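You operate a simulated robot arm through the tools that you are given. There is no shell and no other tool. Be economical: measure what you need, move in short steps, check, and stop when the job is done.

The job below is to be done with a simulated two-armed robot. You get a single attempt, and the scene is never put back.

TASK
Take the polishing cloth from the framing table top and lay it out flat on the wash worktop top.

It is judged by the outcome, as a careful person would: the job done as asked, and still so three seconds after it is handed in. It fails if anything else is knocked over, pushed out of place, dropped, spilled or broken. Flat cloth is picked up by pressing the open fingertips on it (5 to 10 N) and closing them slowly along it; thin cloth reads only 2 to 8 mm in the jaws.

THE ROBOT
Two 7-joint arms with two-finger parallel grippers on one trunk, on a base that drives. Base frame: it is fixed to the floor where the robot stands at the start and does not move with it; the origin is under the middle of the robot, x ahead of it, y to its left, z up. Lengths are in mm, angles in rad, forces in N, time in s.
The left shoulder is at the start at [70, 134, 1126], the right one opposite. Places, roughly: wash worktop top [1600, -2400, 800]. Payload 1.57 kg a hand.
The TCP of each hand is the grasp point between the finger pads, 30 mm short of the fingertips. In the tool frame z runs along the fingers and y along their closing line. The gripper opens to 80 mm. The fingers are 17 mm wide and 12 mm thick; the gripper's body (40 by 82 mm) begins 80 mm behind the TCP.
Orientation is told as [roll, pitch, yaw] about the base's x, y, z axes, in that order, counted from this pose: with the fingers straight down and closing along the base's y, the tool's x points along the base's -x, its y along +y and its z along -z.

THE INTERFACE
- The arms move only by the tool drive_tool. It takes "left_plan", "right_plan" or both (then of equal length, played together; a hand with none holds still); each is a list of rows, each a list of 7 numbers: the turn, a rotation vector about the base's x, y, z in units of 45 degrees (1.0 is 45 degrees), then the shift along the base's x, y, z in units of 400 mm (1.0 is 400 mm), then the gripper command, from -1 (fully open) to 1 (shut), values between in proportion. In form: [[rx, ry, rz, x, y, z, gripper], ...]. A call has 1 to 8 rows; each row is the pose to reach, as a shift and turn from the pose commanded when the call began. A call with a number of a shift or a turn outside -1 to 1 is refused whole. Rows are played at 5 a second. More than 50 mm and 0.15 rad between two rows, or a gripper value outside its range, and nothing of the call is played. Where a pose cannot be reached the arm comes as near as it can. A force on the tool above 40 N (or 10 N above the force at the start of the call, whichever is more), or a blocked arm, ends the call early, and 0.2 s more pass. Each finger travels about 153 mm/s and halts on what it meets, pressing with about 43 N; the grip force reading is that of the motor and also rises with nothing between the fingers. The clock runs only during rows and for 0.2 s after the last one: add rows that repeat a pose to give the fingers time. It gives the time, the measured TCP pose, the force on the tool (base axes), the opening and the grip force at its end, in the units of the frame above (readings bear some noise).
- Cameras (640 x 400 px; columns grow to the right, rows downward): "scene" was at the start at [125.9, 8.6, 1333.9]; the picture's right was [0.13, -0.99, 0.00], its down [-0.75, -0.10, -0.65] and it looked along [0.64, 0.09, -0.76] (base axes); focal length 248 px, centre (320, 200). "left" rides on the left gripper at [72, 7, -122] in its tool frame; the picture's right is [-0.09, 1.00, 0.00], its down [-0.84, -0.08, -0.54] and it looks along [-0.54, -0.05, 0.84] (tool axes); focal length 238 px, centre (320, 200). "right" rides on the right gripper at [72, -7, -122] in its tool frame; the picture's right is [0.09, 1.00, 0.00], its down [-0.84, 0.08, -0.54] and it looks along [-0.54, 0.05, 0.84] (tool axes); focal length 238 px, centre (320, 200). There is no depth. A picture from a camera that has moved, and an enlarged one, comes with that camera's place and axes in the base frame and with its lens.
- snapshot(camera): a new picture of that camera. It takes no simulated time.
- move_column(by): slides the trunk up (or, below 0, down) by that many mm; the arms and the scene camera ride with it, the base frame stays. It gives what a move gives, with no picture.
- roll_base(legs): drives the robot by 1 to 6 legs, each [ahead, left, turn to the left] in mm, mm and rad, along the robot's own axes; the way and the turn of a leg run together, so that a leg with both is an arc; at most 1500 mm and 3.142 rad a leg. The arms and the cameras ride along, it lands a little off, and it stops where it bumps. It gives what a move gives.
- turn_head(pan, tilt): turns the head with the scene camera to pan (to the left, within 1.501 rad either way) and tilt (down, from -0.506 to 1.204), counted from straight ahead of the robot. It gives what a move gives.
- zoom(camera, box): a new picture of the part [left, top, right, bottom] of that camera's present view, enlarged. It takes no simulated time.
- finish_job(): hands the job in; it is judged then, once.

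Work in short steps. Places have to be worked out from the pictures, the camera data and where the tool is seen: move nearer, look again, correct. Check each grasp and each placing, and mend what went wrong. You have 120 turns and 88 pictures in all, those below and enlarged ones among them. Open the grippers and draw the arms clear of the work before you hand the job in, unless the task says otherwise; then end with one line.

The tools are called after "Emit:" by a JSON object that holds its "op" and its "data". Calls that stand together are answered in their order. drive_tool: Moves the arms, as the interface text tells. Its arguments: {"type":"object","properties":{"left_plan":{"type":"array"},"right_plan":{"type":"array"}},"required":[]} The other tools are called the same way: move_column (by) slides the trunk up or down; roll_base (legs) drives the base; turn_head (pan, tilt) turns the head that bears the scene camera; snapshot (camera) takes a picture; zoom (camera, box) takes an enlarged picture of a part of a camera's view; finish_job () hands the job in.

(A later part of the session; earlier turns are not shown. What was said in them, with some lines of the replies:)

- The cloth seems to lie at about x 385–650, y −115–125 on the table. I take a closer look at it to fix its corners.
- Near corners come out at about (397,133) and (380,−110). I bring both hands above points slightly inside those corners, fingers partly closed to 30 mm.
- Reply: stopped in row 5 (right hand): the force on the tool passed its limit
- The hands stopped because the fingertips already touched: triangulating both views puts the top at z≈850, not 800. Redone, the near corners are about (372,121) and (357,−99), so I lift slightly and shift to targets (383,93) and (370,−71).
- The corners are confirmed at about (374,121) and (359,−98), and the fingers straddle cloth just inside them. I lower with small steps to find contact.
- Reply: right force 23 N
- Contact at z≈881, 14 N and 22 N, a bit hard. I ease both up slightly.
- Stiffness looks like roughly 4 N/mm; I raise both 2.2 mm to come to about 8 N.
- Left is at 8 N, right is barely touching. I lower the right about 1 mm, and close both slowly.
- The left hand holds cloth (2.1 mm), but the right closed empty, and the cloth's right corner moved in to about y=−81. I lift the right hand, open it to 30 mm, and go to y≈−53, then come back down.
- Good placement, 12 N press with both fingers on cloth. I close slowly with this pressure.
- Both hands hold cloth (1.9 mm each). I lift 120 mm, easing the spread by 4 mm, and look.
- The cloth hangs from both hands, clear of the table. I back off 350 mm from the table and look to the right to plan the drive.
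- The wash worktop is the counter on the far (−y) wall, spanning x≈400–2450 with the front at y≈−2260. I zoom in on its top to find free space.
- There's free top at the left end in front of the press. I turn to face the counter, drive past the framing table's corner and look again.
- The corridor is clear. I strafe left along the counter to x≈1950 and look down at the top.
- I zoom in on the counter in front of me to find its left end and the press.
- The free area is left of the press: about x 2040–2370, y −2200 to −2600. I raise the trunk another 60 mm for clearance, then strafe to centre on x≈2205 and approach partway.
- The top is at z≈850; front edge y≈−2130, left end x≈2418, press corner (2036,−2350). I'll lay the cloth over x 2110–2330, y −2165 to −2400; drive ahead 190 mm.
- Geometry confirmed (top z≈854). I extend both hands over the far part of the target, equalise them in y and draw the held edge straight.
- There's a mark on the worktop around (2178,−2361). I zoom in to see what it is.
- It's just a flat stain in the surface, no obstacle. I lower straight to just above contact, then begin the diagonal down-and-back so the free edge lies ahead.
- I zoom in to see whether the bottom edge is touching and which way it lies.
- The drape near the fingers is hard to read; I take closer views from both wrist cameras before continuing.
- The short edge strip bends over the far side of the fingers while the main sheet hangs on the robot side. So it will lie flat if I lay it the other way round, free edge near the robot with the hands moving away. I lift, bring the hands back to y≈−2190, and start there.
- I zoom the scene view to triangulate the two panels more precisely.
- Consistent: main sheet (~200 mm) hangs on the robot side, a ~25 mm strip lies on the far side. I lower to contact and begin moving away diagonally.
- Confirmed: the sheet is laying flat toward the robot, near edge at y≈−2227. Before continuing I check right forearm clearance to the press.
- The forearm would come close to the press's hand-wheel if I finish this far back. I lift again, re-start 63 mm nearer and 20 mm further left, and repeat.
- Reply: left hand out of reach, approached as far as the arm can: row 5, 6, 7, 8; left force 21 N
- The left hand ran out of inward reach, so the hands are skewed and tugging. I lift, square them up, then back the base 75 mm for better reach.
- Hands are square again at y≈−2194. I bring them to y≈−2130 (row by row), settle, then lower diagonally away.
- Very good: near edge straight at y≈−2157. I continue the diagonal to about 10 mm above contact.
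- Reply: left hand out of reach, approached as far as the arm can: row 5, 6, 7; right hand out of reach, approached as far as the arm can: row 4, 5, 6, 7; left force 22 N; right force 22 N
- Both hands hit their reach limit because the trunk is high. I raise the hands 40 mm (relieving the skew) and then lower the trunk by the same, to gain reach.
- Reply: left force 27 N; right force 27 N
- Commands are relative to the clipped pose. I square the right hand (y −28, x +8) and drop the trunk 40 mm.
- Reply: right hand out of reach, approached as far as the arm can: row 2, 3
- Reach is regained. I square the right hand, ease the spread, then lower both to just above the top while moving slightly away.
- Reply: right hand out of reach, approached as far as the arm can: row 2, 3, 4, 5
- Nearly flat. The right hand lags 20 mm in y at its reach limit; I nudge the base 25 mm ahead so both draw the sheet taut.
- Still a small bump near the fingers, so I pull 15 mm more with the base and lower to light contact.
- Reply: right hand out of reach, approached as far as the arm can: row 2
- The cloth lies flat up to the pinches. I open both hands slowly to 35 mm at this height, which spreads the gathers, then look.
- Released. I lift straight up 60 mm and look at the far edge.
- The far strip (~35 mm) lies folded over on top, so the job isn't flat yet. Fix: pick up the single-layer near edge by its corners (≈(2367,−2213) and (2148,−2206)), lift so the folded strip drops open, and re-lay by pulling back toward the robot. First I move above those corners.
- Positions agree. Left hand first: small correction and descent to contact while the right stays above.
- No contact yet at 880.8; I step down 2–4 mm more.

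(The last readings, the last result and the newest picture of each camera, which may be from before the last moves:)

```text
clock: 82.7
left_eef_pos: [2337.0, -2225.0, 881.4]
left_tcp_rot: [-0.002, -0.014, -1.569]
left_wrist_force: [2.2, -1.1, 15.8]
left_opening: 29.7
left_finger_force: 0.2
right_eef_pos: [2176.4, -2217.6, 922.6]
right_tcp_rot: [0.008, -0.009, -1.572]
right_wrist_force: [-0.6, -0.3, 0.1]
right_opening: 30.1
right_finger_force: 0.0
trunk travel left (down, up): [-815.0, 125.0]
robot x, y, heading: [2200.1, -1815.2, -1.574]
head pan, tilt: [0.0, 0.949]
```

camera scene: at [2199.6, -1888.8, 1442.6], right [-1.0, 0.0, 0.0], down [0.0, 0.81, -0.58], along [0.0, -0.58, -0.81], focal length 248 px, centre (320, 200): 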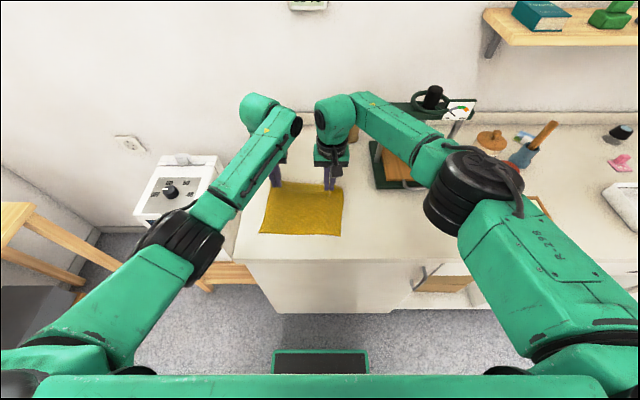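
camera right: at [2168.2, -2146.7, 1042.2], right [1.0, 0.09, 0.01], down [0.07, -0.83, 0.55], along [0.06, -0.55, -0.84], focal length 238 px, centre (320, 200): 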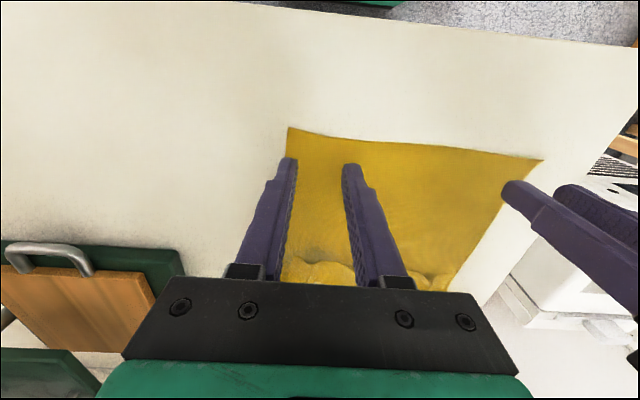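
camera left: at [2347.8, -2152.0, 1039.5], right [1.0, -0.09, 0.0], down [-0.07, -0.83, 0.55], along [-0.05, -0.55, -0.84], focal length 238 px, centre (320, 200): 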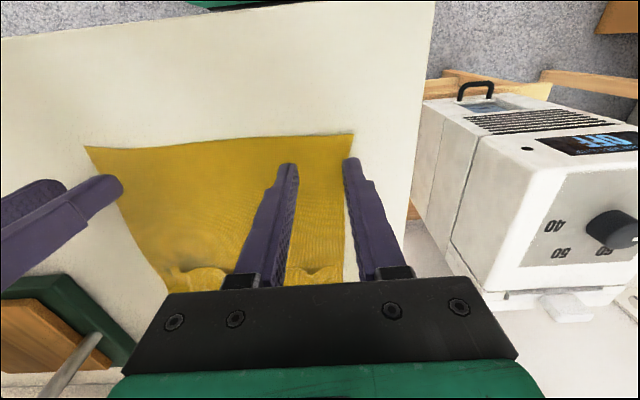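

Contact at 16 N; I ease up ~1 mm and close slowly.

Emit:
{"op": "drive_tool", "data": {"left_plan": [[0, 0, 0, 0, 0, 0.0025, 0.25], [0, 0, 0, 0, 0, 0.0025, 0.4], [0, 0, 0, 0, 0, 0.0025, 0.52], [0, 0, 0, 0, 0, 0.0025, 0.64], [0, 0, 0, 0, 0, 0.0025, 0.76], [0, 0, 0, 0, 0, 0.0025, 0.88], [0, 0, 0, 0, 0, 0.0025, 1], [0, 0, 0, 0, 0, 0.0025, 1]]}}

Emit:
{"op": "snapshot", "data": {"camera": "right"}}

```text
clock: 84.5
left_eef_pos: [2334.8, -2226.3, 881.5]
left_tcp_rot: [-0.002, -0.012, -1.569]
left_wrist_force: [-0.7, 1.1, 5.0]
left_opening: 1.8
left_finger_force: 23.5
right_eef_pos: [2175.0, -2218.8, 921.0]
right_tcp_rot: [0.009, -0.01, -1.572]
right_wrist_force: [-0.3, -0.8, -0.3]
right_opening: 30.0
right_finger_force: 0.1
trunk travel left (down, up): [-815.0, 125.0]
robot x, y, heading: [2201.2, -1811.3, -1.573]
head pan, tilt: [0.0, 0.949]
```

```text
26 pictures are left
camera right: at [2168.2, -2145.9, 1042.8], right [1.0, 0.09, 0.01], down [0.07, -0.83, 0.55], along [0.06, -0.55, -0.84], focal length 238 px, centre (320, 200)
```

right: 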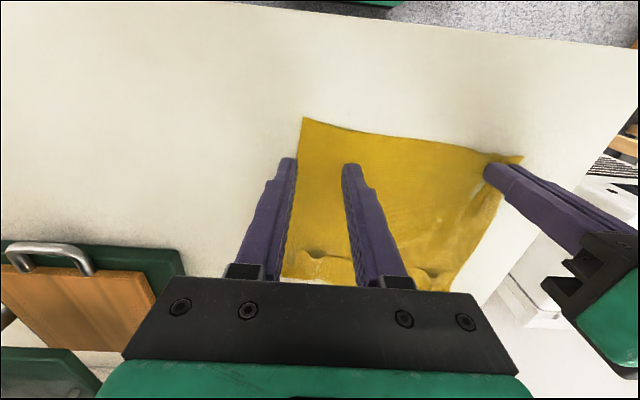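

Left holds (1.8 mm). The right corner is now at about (2162,−2196); I aim the right hand at (2192,−2211) and descend.

Emit:
{"op": "drive_tool", "data": {"right_plan": [[0, 0, 0, 0.04, 0.02, -0.03, 0.25], [0, 0, 0, 0.04, 0.02, -0.075, 0.25], [0, 0, 0, 0.04, 0.02, -0.098, 0.25], [0, 0, 0, 0.04, 0.02, -0.104, 0.25], [0, 0, 0, 0.04, 0.02, -0.104, 0.25]]}}

Emit:
{"op": "snapshot", "data": {"camera": "right"}}

```text
clock: 85.8
left_eef_pos: [2335.8, -2223.6, 880.9]
left_tcp_rot: [-0.001, -0.01, -1.57]
left_wrist_force: [1.0, -0.4, 2.4]
left_opening: 1.9
left_finger_force: 23.3
right_eef_pos: [2194.1, -2212.6, 881.3]
right_tcp_rot: [0.015, -0.014, -1.573]
right_wrist_force: [0.3, 3.5, 16.3]
right_opening: 29.6
right_finger_force: 0.1
trunk travel left (down, up): [-815.0, 125.0]
robot x, y, heading: [2202.7, -1815.0, -1.57]
head pan, tilt: [0.0, 0.949]
stopped in row 5 (right hand): the force on the tool passed its limit (the readings are from after the stop); the commanded pose is now the measured one
```

```text
25 pictures are left
camera right: at [2186.0, -2137.8, 1002.0], right [1.0, 0.09, 0.01], down [0.07, -0.83, 0.56], along [0.06, -0.55, -0.83], focal length 238 px, centre (320, 200)
```

right: 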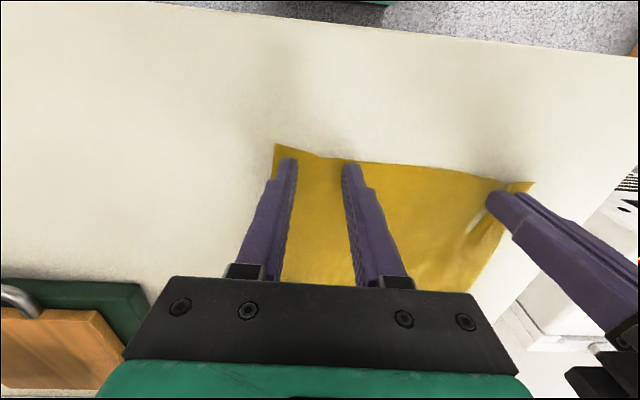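

Contact found; the inner finger is very near the edge, so I lift, move 5 mm inward, press lightly again.

Emit:
{"op": "drive_tool", "data": {"right_plan": [[0, 0, 0, 0, 0, 0.025, 0.25], [0, 0, 0, 0, -0.013, 0.025, 0.25], [0, 0, 0, 0, -0.013, 0.005, 0.25], [0, 0, 0, 0, -0.013, -0.001, 0.25], [0, 0, 0, 0, -0.013, -0.003, 0.25], [0, 0, 0, 0, -0.013, -0.003, 0.25]]}}

```text
clock: 87.2
left_eef_pos: [2335.5, -2223.5, 883.1]
left_tcp_rot: [-0.003, -0.01, -1.569]
left_wrist_force: [-0.5, 0.1, 0.7]
left_opening: 1.8
left_finger_force: 23.5
right_eef_pos: [2194.2, -2217.0, 880.5]
right_tcp_rot: [0.015, -0.018, -1.575]
right_wrist_force: [2.5, -3.6, 32.1]
right_opening: 28.0
right_finger_force: 0.0
trunk travel left (down, up): [-815.0, 125.0]
robot x, y, heading: [2201.6, -1820.2, -1.574]
head pan, tilt: [0.0, 0.949]
```

Too hard (32 N); I ease up 3.4 mm.

Emit:
{"op": "drive_tool", "data": {"right_plan": [[0, 0, 0, 0, 0, 0.0085, 0.25], [0, 0, 0, 0, 0, 0.0085, 0.25]]}}

```text
clock: 87.8
left_eef_pos: [2336.1, -2225.7, 881.2]
left_tcp_rot: [-0.001, -0.01, -1.569]
left_wrist_force: [1.0, 0.6, 3.8]
left_opening: 1.7
left_finger_force: 23.7
right_eef_pos: [2195.8, -2216.8, 881.9]
right_tcp_rot: [0.011, -0.012, -1.572]
right_wrist_force: [2.8, -0.4, 11.7]
right_opening: 28.1
right_finger_force: 0.0
trunk travel left (down, up): [-815.0, 125.0]
robot x, y, heading: [2200.9, -1813.4, -1.573]
head pan, tilt: [0.0, 0.949]
```

12 N is about right; close slowly.

Emit:
{"op": "drive_tool", "data": {"right_plan": [[0, 0, 0, 0, 0, 0.001, 0.4], [0, 0, 0, 0, 0, 0.001, 0.5], [0, 0, 0, 0, 0, 0.001, 0.6], [0, 0, 0, 0, 0, 0.001, 0.7], [0, 0, 0, 0, 0, 0.001, 0.8], [0, 0, 0, 0, 0, 0.001, 0.9], [0, 0, 0, 0, 0, 0.001, 1], [0, 0, 0, 0, 0, 0.001, 1]]}}

Emit:
{"op": "snapshot", "data": {"camera": "right"}}

```text
clock: 89.6
left_eef_pos: [2336.1, -2224.9, 880.9]
left_tcp_rot: [-0.005, -0.011, -1.569]
left_wrist_force: [-6.5, 0.6, 5.6]
left_opening: 1.7
left_finger_force: 23.8
right_eef_pos: [2193.9, -2217.8, 882.1]
right_tcp_rot: [0.013, -0.014, -1.573]
right_wrist_force: [6.0, -0.8, 0.2]
right_opening: 1.9
right_finger_force: 23.6
trunk travel left (down, up): [-815.0, 125.0]
robot x, y, heading: [2201.6, -1814.8, -1.577]
head pan, tilt: [0.0, 0.949]
```

```text
24 pictures are left
camera right: at [2185.9, -2144.2, 1003.0], right [1.0, 0.09, 0.01], down [0.07, -0.83, 0.55], along [0.06, -0.55, -0.83], focal length 238 px, centre (320, 200)
```

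right: 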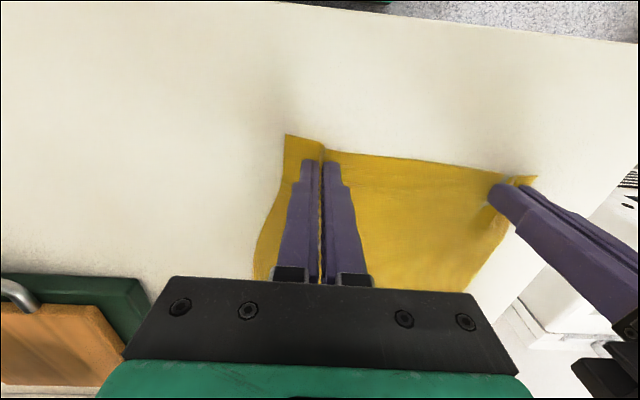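

Both hold (1.7/1.9 mm). I lift while moving away so the sheet hangs over the far part and the folded strip can drop open.

Emit:
{"op": "drive_tool", "data": {"left_plan": [[0, 0, 0, 0, 0, 0.08, 1], [0, 0, 0, 0, -0.05, 0.17, 1], [0, 0, 0, 0, -0.12, 0.26, 1], [0, 0, 0, 0, -0.2, 0.35, 1], [0, 0, 0, 0, -0.27, 0.44, 1], [0, 0, 0, 0, -0.32, 0.53, 1], [0, 0, 0, 0, -0.35, 0.62, 1], [0, 0, 0, 0, -0.35, 0.64, 1]], "right_plan": [[0, 0, 0, 0.007, 0, 0.08, 1], [0, 0, 0, 0.007, -0.06, 0.17, 1], [0, 0, 0, 0.007, -0.135, 0.26, 1], [0, 0, 0, 0.007, -0.215, 0.35, 1], [0, 0, 0, 0.007, -0.285, 0.44, 1], [0, 0, 0, 0.007, -0.335, 0.53, 1], [0, 0, 0, 0.007, -0.365, 0.62, 1], [0, 0, 0, 0.007, -0.365, 0.64, 1]]}}

Emit:
{"op": "snapshot", "data": {"camera": "scene"}}

Emit:
{"op": "zoom", "data": {"camera": "left", "box": [60, 50, 380, 250]}}

```text
clock: 91.4
left_eef_pos: [2336.7, -2364.2, 1138.7]
left_tcp_rot: [-0.005, -0.009, -1.568]
left_wrist_force: [-6.4, 0.6, -0.5]
left_opening: 1.9
left_finger_force: 23.4
right_eef_pos: [2195.4, -2365.1, 1137.4]
right_tcp_rot: [0.013, -0.012, -1.571]
right_wrist_force: [6.3, -1.6, 0.2]
right_opening: 1.8
right_finger_force: 23.1
trunk travel left (down, up): [-815.0, 125.0]
robot x, y, heading: [2199.0, -1818.3, -1.571]
head pan, tilt: [0.0, 0.949]
```

```text
23 pictures are left
camera scene: at [2199.7, -1941.9, 1442.6], right [-1.0, 0.0, 0.0], down [0.0, 0.81, -0.58], along [0.0, -0.58, -0.81], focal length 248 px, centre (320, 200)
```

scene: 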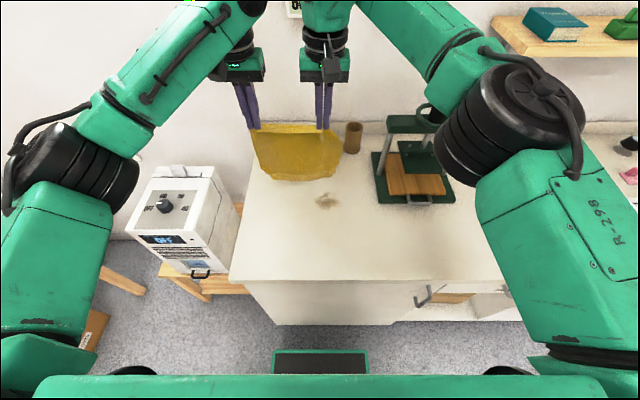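

```text
2.00 times, centred on (220, 150) of left
camera zoom: at [2342.5, -2292.9, 1260.5], right [1.0, -0.09, 0.0], down [-0.07, -0.83, 0.55], along [-0.05, -0.55, -0.84], focal length 477 px, centre (520, 300)
```

zoom: 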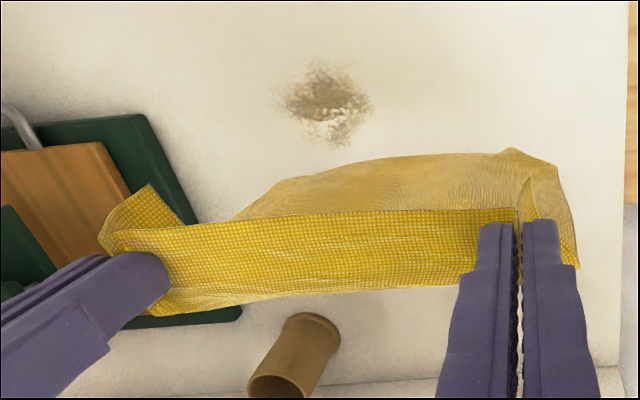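

The same drape, and now I know the strip at the fingers belongs on the robot side. I check whether the bottom strip has dropped open.

Emit:
{"op": "zoom", "data": {"camera": "scene", "box": [230, 100, 360, 181]}}

```text
4.92 times, centred on (295, 140) of scene
camera zoom: at [2199.7, -1941.9, 1442.6], right [-1.0, 0.0, 0.0], down [0.0, 0.81, -0.58], along [0.0, -0.58, -0.81], focal length 1221 px, centre (443, 493)
```

zoom: 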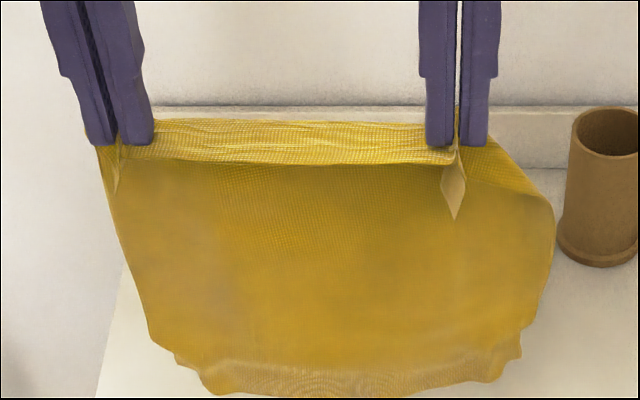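

The strip has dropped open. I shift 25 mm farther, lower to contact and pull back diagonally toward the robot.

Emit:
{"op": "drive_tool", "data": {"left_plan": [[0, 0, 0, 0, -0.06, -0.03, 1], [0, 0, 0, 0, -0.06, -0.11, 1], [0, 0, 0, 0, -0.01, -0.155, 1], [0, 0, 0, 0, 0.05, -0.2, 1], [0, 0, 0, 0, 0.115, -0.25, 1], [0, 0, 0, 0, 0.18, -0.305, 1], [0, 0, 0, 0, 0.24, -0.36, 1], [0, 0, 0, 0, 0.24, -0.36, 1]], "right_plan": [[0, 0, 0, 0, -0.06, -0.03, 1], [0, 0, 0, 0, -0.06, -0.11, 1], [0, 0, 0, 0, -0.01, -0.155, 1], [0, 0, 0, 0, 0.05, -0.2, 1], [0, 0, 0, 0, 0.115, -0.25, 1], [0, 0, 0, 0, 0.18, -0.305, 1], [0, 0, 0, 0, 0.24, -0.36, 1], [0, 0, 0, 0, 0.24, -0.36, 1]]}}

Emit:
{"op": "snapshot", "data": {"camera": "left"}}

Emit:
{"op": "zoom", "data": {"camera": "scene", "box": [210, 100, 410, 225]}}

```text
clock: 93.2
left_eef_pos: [2335.8, -2270.7, 993.7]
left_tcp_rot: [-0.001, -0.009, -1.568]
left_wrist_force: [-2.4, 0.2, 0.5]
left_opening: 1.7
left_finger_force: 23.5
right_eef_pos: [2195.4, -2270.1, 992.9]
right_tcp_rot: [0.013, -0.014, -1.573]
right_wrist_force: [4.2, 0.8, -0.2]
right_opening: 1.5
right_finger_force: 23.5
right hand out of reach, approached as far as the arm can: row 1
trunk travel left (down, up): [-815.0, 125.0]
robot x, y, heading: [2200.0, -1819.4, -1.571]
head pan, tilt: [0.0, 0.949]
```

```text
20 pictures are left
camera left: at [2342.1, -2199.6, 1116.5], right [1.0, -0.09, 0.0], down [-0.07, -0.83, 0.55], along [-0.05, -0.55, -0.84], focal length 238 px, centre (320, 200)
```

left: 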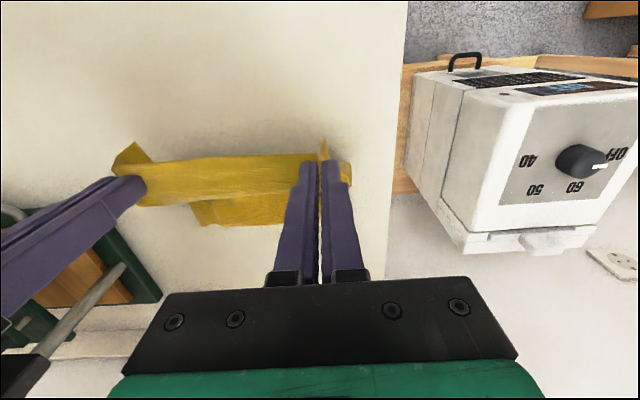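

```text
3.20 times, centred on (310, 162) of scene
camera zoom: at [2199.7, -1942.8, 1442.5], right [-1.0, 0.0, 0.0], down [0.0, 0.81, -0.58], along [0.0, -0.58, -0.81], focal length 794 px, centre (352, 320)
```

zoom: 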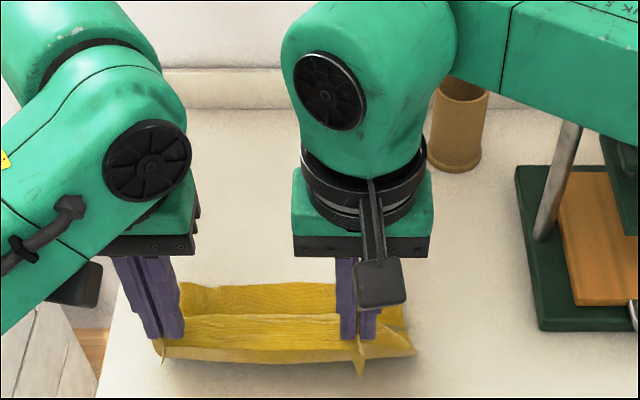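

The sheet now lies out to the far side (far edge y≈−2405). I continue down and back to near contact.

Emit:
{"op": "drive_tool", "data": {"left_plan": [[0, 0, 0, 0, 0.05, -0.05, 1], [0, 0, 0, 0, 0.1, -0.105, 1], [0, 0, 0, 0, 0.145, -0.16, 1], [0, 0, 0, 0, 0.175, -0.21, 1], [0, 0, 0, 0, 0.19, -0.255, 1], [0, 0, 0, 0, 0.19, -0.265, 1], [0, 0, 0, 0, 0.19, -0.265, 1]], "right_plan": [[0, 0, 0, 0, 0.05, -0.05, 1], [0, 0, 0, 0, 0.1, -0.105, 1], [0, 0, 0, 0, 0.145, -0.16, 1], [0, 0, 0, 0, 0.175, -0.21, 1], [0, 0, 0, 0, 0.19, -0.255, 1], [0, 0, 0, 0, 0.19, -0.265, 1], [0, 0, 0, 0, 0.19, -0.265, 1]]}}

Emit:
{"op": "snapshot", "data": {"camera": "left"}}

Emit:
{"op": "zoom", "data": {"camera": "scene", "box": [210, 120, 410, 245]}}

```text
clock: 94.8
left_eef_pos: [2336.6, -2194.5, 887.2]
left_tcp_rot: [-0.003, -0.007, -1.569]
left_wrist_force: [-2.9, -0.2, -0.1]
left_opening: 1.6
left_finger_force: 23.3
right_eef_pos: [2197.1, -2192.9, 887.5]
right_tcp_rot: [0.012, -0.013, -1.573]
right_wrist_force: [2.8, -0.1, 0.2]
right_opening: 1.7
right_finger_force: 23.3
trunk travel left (down, up): [-815.0, 125.0]
robot x, y, heading: [2199.8, -1815.9, -1.573]
head pan, tilt: [0.0, 0.949]
```

```text
18 pictures are left
camera left: at [2343.0, -2122.0, 1010.4], right [1.0, -0.09, 0.0], down [-0.07, -0.83, 0.55], along [-0.05, -0.55, -0.84], focal length 238 px, centre (320, 200)
```

left: 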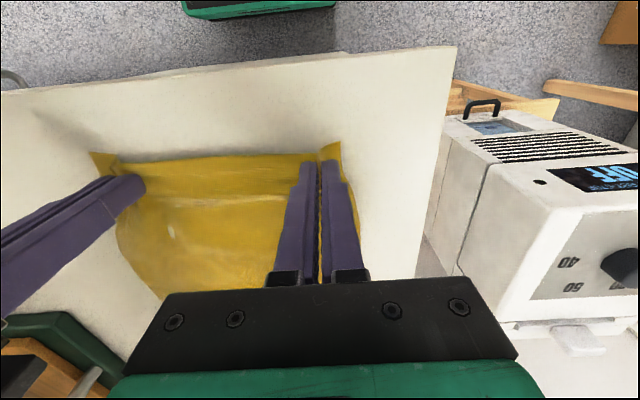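

```text
3.20 times, centred on (310, 182) of scene
camera zoom: at [2199.8, -1941.9, 1442.6], right [-1.0, 0.0, 0.0], down [0.0, 0.81, -0.58], along [0.0, -0.58, -0.81], focal length 794 px, centre (352, 256)
```

zoom: 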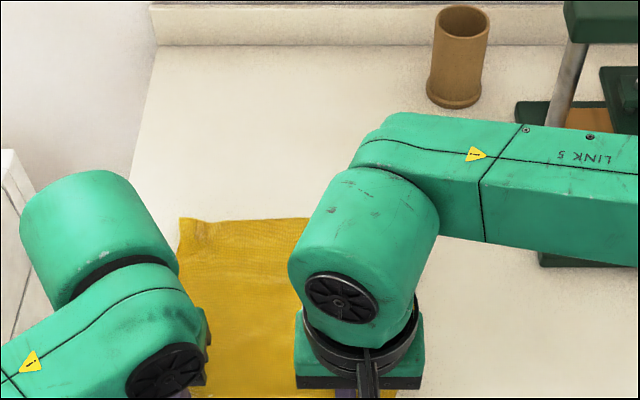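

Flat so far; I pull 12 mm more toward the robot to straighten, lower to the surface and open slowly.

Emit:
{"op": "drive_tool", "data": {"left_plan": [[0, 0, 0, 0, 0.02, -0.004, 1], [0, 0, 0, 0, 0.03, -0.012, 1], [0, 0, 0, 0, 0.03, -0.013, 0.9], [0, 0, 0, 0, 0.03, -0.013, 0.75], [0, 0, 0, 0, 0.03, -0.013, 0.55], [0, 0, 0, 0, 0.03, -0.013, 0.35], [0, 0, 0, 0, 0.03, -0.013, 0.15], [0, 0, 0, 0, 0.03, -0.013, 0.15]], "right_plan": [[0, 0, 0, 0, 0.02, -0.004, 1], [0, 0, 0, 0, 0.03, -0.012, 1], [0, 0, 0, 0, 0.03, -0.013, 0.9], [0, 0, 0, 0, 0.03, -0.013, 0.75], [0, 0, 0, 0, 0.03, -0.013, 0.55], [0, 0, 0, 0, 0.03, -0.013, 0.35], [0, 0, 0, 0, 0.03, -0.013, 0.15], [0, 0, 0, 0, 0.03, -0.013, 0.15]]}}

Emit:
{"op": "drive_tool", "data": {"left_plan": [[0, 0, 0, 0, 0, 0.06, 0.15], [0, 0, 0, 0, 0, 0.15, 0.15], [0, 0, 0, 0, 0, 0.25, 0.15], [0, 0, 0, 0, 0, 0.25, 0.15]], "right_plan": [[0, 0, 0, 0, 0, 0.06, 0.15], [0, 0, 0, 0, 0, 0.15, 0.15], [0, 0, 0, 0, 0, 0.25, 0.15], [0, 0, 0, 0, 0, 0.25, 0.15]]}}

Emit:
{"op": "snapshot", "data": {"camera": "left"}}

Emit:
{"op": "snapshot", "data": {"camera": "right"}}

```text
clock: 96.6
left_eef_pos: [2336.5, -2181.4, 883.3]
left_tcp_rot: [-0.002, -0.01, -1.567]
left_wrist_force: [0.3, 0.0, 0.3]
left_opening: 34.1
left_finger_force: 0.1
right_eef_pos: [2196.0, -2179.6, 881.8]
right_tcp_rot: [0.012, -0.011, -1.573]
right_wrist_force: [1.0, 0.4, -0.1]
right_opening: 34.2
right_finger_force: 0.1
trunk travel left (down, up): [-815.0, 125.0]
robot x, y, heading: [2200.4, -1818.1, -1.569]
head pan, tilt: [0.0, 0.949]
```

```text
clock: 97.6
left_eef_pos: [2338.0, -2181.6, 983.5]
left_tcp_rot: [-0.002, -0.008, -1.569]
left_wrist_force: [0.5, 0.2, 0.2]
left_opening: 34.0
left_finger_force: 0.1
right_eef_pos: [2194.2, -2180.0, 985.3]
right_tcp_rot: [0.01, -0.013, -1.572]
right_wrist_force: [0.8, -0.2, 0.0]
right_opening: 34.0
right_finger_force: 0.0
trunk travel left (down, up): [-815.0, 125.0]
robot x, y, heading: [2199.7, -1817.2, -1.573]
head pan, tilt: [0.0, 0.949]
```

```text
16 pictures are left
camera left: at [2343.6, -2109.8, 1105.8], right [1.0, -0.09, 0.0], down [-0.07, -0.83, 0.55], along [-0.05, -0.55, -0.84], focal length 238 px, centre (320, 200)
```

left: 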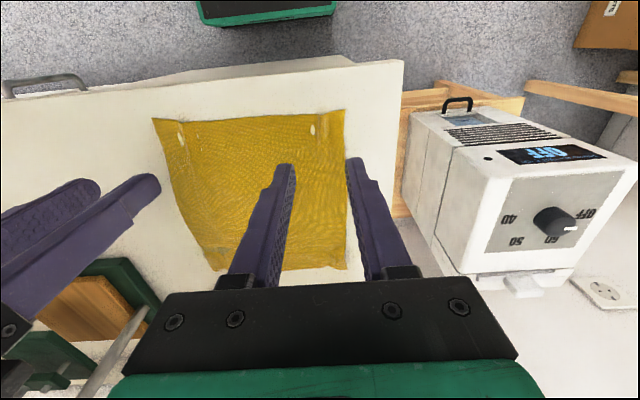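

```text
15 pictures are left
camera right: at [2186.6, -2106.4, 1105.5], right [1.0, 0.09, 0.01], down [0.07, -0.83, 0.55], along [0.06, -0.55, -0.83], focal length 238 px, centre (320, 200)
```

right: 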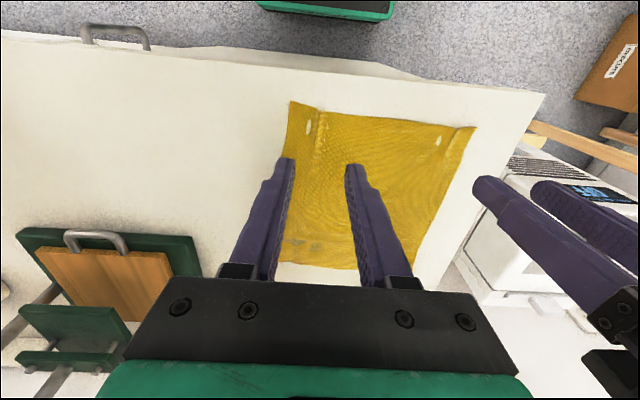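

The cloth is spread out and released. I draw up and back the base away, then inspect it.

Emit:
{"op": "drive_tool", "data": {"left_plan": [[0, 0, 0, 0, 0, 0.1, 0], [0, 0, 0, 0, 0, 0.2, -1], [0, 0, 0, 0, 0, 0.2, -1]], "right_plan": [[0, 0, 0, 0, 0, 0.1, 0], [0, 0, 0, 0, 0, 0.2, -1], [0, 0, 0, 0, 0, 0.2, -1]]}}

Emit:
{"op": "roll_base", "data": {"legs": [[-250, 0, 0]]}}

Emit:
{"op": "turn_head", "data": {"pan": 0, "tilt": 0.8}}

Emit:
{"op": "snapshot", "data": {"camera": "scene"}}

```text
clock: 98.4
left_eef_pos: [2334.3, -2183.0, 1065.0]
left_tcp_rot: [-0.001, -0.008, -1.568]
left_wrist_force: [0.4, 0.8, 0.1]
left_opening: 79.9
left_finger_force: 0.0
right_eef_pos: [2196.1, -2178.2, 1064.6]
right_tcp_rot: [0.011, -0.012, -1.573]
right_wrist_force: [0.0, 0.5, 0.5]
right_opening: 80.1
right_finger_force: 0.1
trunk travel left (down, up): [-815.0, 125.0]
robot x, y, heading: [2202.2, -1819.4, -1.575]
head pan, tilt: [0.0, 0.949]
```

```text
clock: 100.2
left_eef_pos: [2335.1, -1932.5, 1063.1]
left_tcp_rot: [-0.001, -0.006, -1.571]
left_wrist_force: [1.0, 1.0, -0.3]
left_opening: 80.0
left_finger_force: 0.0
right_eef_pos: [2195.6, -1928.2, 1063.5]
right_tcp_rot: [0.011, -0.011, -1.574]
right_wrist_force: [0.3, -0.9, -0.6]
right_opening: 80.2
right_finger_force: 0.1
trunk travel left (down, up): [-815.0, 125.0]
robot x, y, heading: [2201.2, -1565.5, -1.574]
head pan, tilt: [0.0, 0.949]
```

```text
clock: 100.9
left_eef_pos: [2334.0, -1929.3, 1064.8]
left_tcp_rot: [-0.003, -0.008, -1.57]
left_wrist_force: [-0.1, -0.5, -0.5]
left_opening: 80.2
left_finger_force: 0.1
right_eef_pos: [2196.2, -1926.1, 1064.7]
right_tcp_rot: [0.013, -0.012, -1.574]
right_wrist_force: [-0.5, -0.1, 0.6]
right_opening: 80.0
right_finger_force: 0.0
trunk travel left (down, up): [-815.0, 125.0]
robot x, y, heading: [2200.8, -1562.8, -1.576]
head pan, tilt: [0.0, 0.799]
```

```text
14 pictures are left
camera scene: at [2200.0, -1697.2, 1454.1], right [-1.0, 0.0, 0.0], down [0.0, 0.72, -0.7], along [0.0, -0.7, -0.72], focal length 248 px, centre (320, 200)
```

scene: 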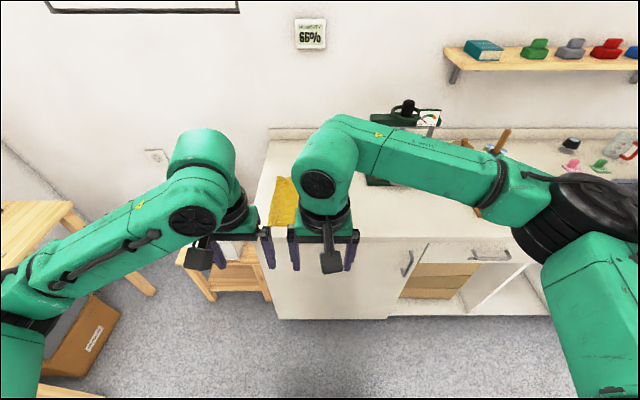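

The arms hide it; I spread the hands apart and zoom.

Emit:
{"op": "drive_tool", "data": {"left_plan": [[0, 0, 0, 0.1, 0, 0, -1], [0, 0, 0, 0.2, 0, 0, -1], [0, 0, 0, 0.3, 0, 0, -1], [0, 0, 0, 0.4, 0, 0, -1]], "right_plan": [[0, 0, 0, -0.1, 0, 0, -1], [0, 0, 0, -0.2, 0, 0, -1], [0, 0, 0, -0.3, 0, 0, -1], [0, 0, 0, -0.4, 0, 0, -1]]}}

Emit:
{"op": "zoom", "data": {"camera": "scene", "box": [220, 150, 400, 262]}}

```text
clock: 101.9
left_eef_pos: [2491.6, -1928.7, 1066.0]
left_tcp_rot: [-0.003, -0.011, -1.571]
left_wrist_force: [-0.3, 0.5, 0.7]
left_opening: 79.8
left_finger_force: 0.0
right_eef_pos: [2034.4, -1922.4, 1064.5]
right_tcp_rot: [0.011, -0.014, -1.572]
right_wrist_force: [0.1, -0.5, -0.4]
right_opening: 79.8
right_finger_force: 0.1
trunk travel left (down, up): [-815.0, 125.0]
robot x, y, heading: [2202.7, -1564.1, -1.577]
head pan, tilt: [0.0, 0.799]
```

```text
3.56 times, centred on (310, 206) of scene
camera zoom: at [2198.9, -1695.5, 1454.3], right [-1.0, 0.0, 0.0], down [0.0, 0.72, -0.7], along [0.0, -0.7, -0.72], focal length 882 px, centre (356, 179)
```

zoom: 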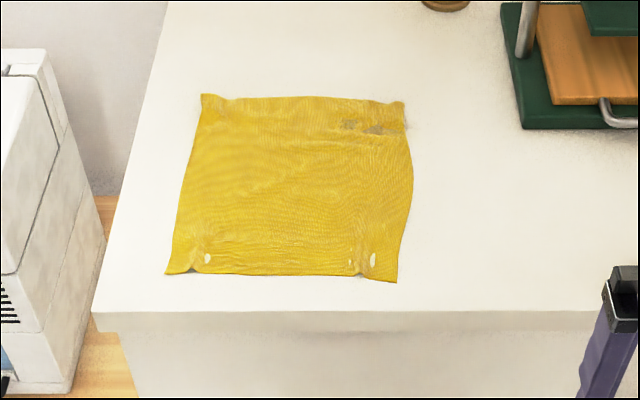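

All 231 mm of depth is out and nothing is folded. I look closer at the near edge for leftover gathers.

Emit:
{"op": "zoom", "data": {"camera": "scene", "box": [260, 170, 344, 236]}}

```text
6.06 times, centred on (302, 203) of scene
camera zoom: at [2198.9, -1695.5, 1454.3], right [-1.0, 0.0, 0.0], down [0.0, 0.72, -0.7], along [0.0, -0.7, -0.72], focal length 1503 px, centre (429, 182)
```

zoom: 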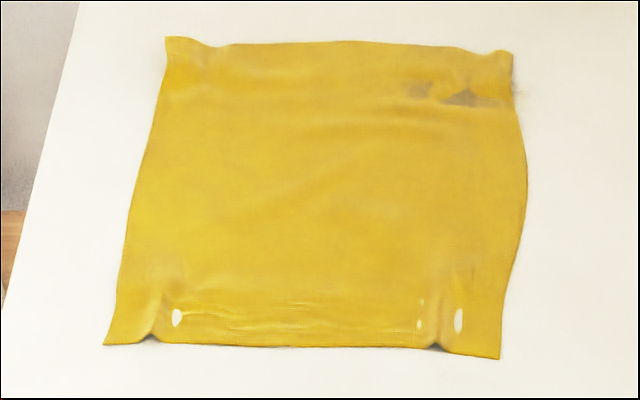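

The cloth lies single-layered and flat with only slight ripples at two pinch points. The hands are open and clear and everything else on the worktop is undisturbed, so I hand in.

Emit:
{"op": "finish_job", "data": {}}

```text
The job is handed in.
```

The polishing cloth is now on the wash worktop, unfolded and lying flat except for two small ripples and a slight narrowing at the near edge where it was gripped. Nothing else appeared moved in the views I had, and both hands are open and clear.
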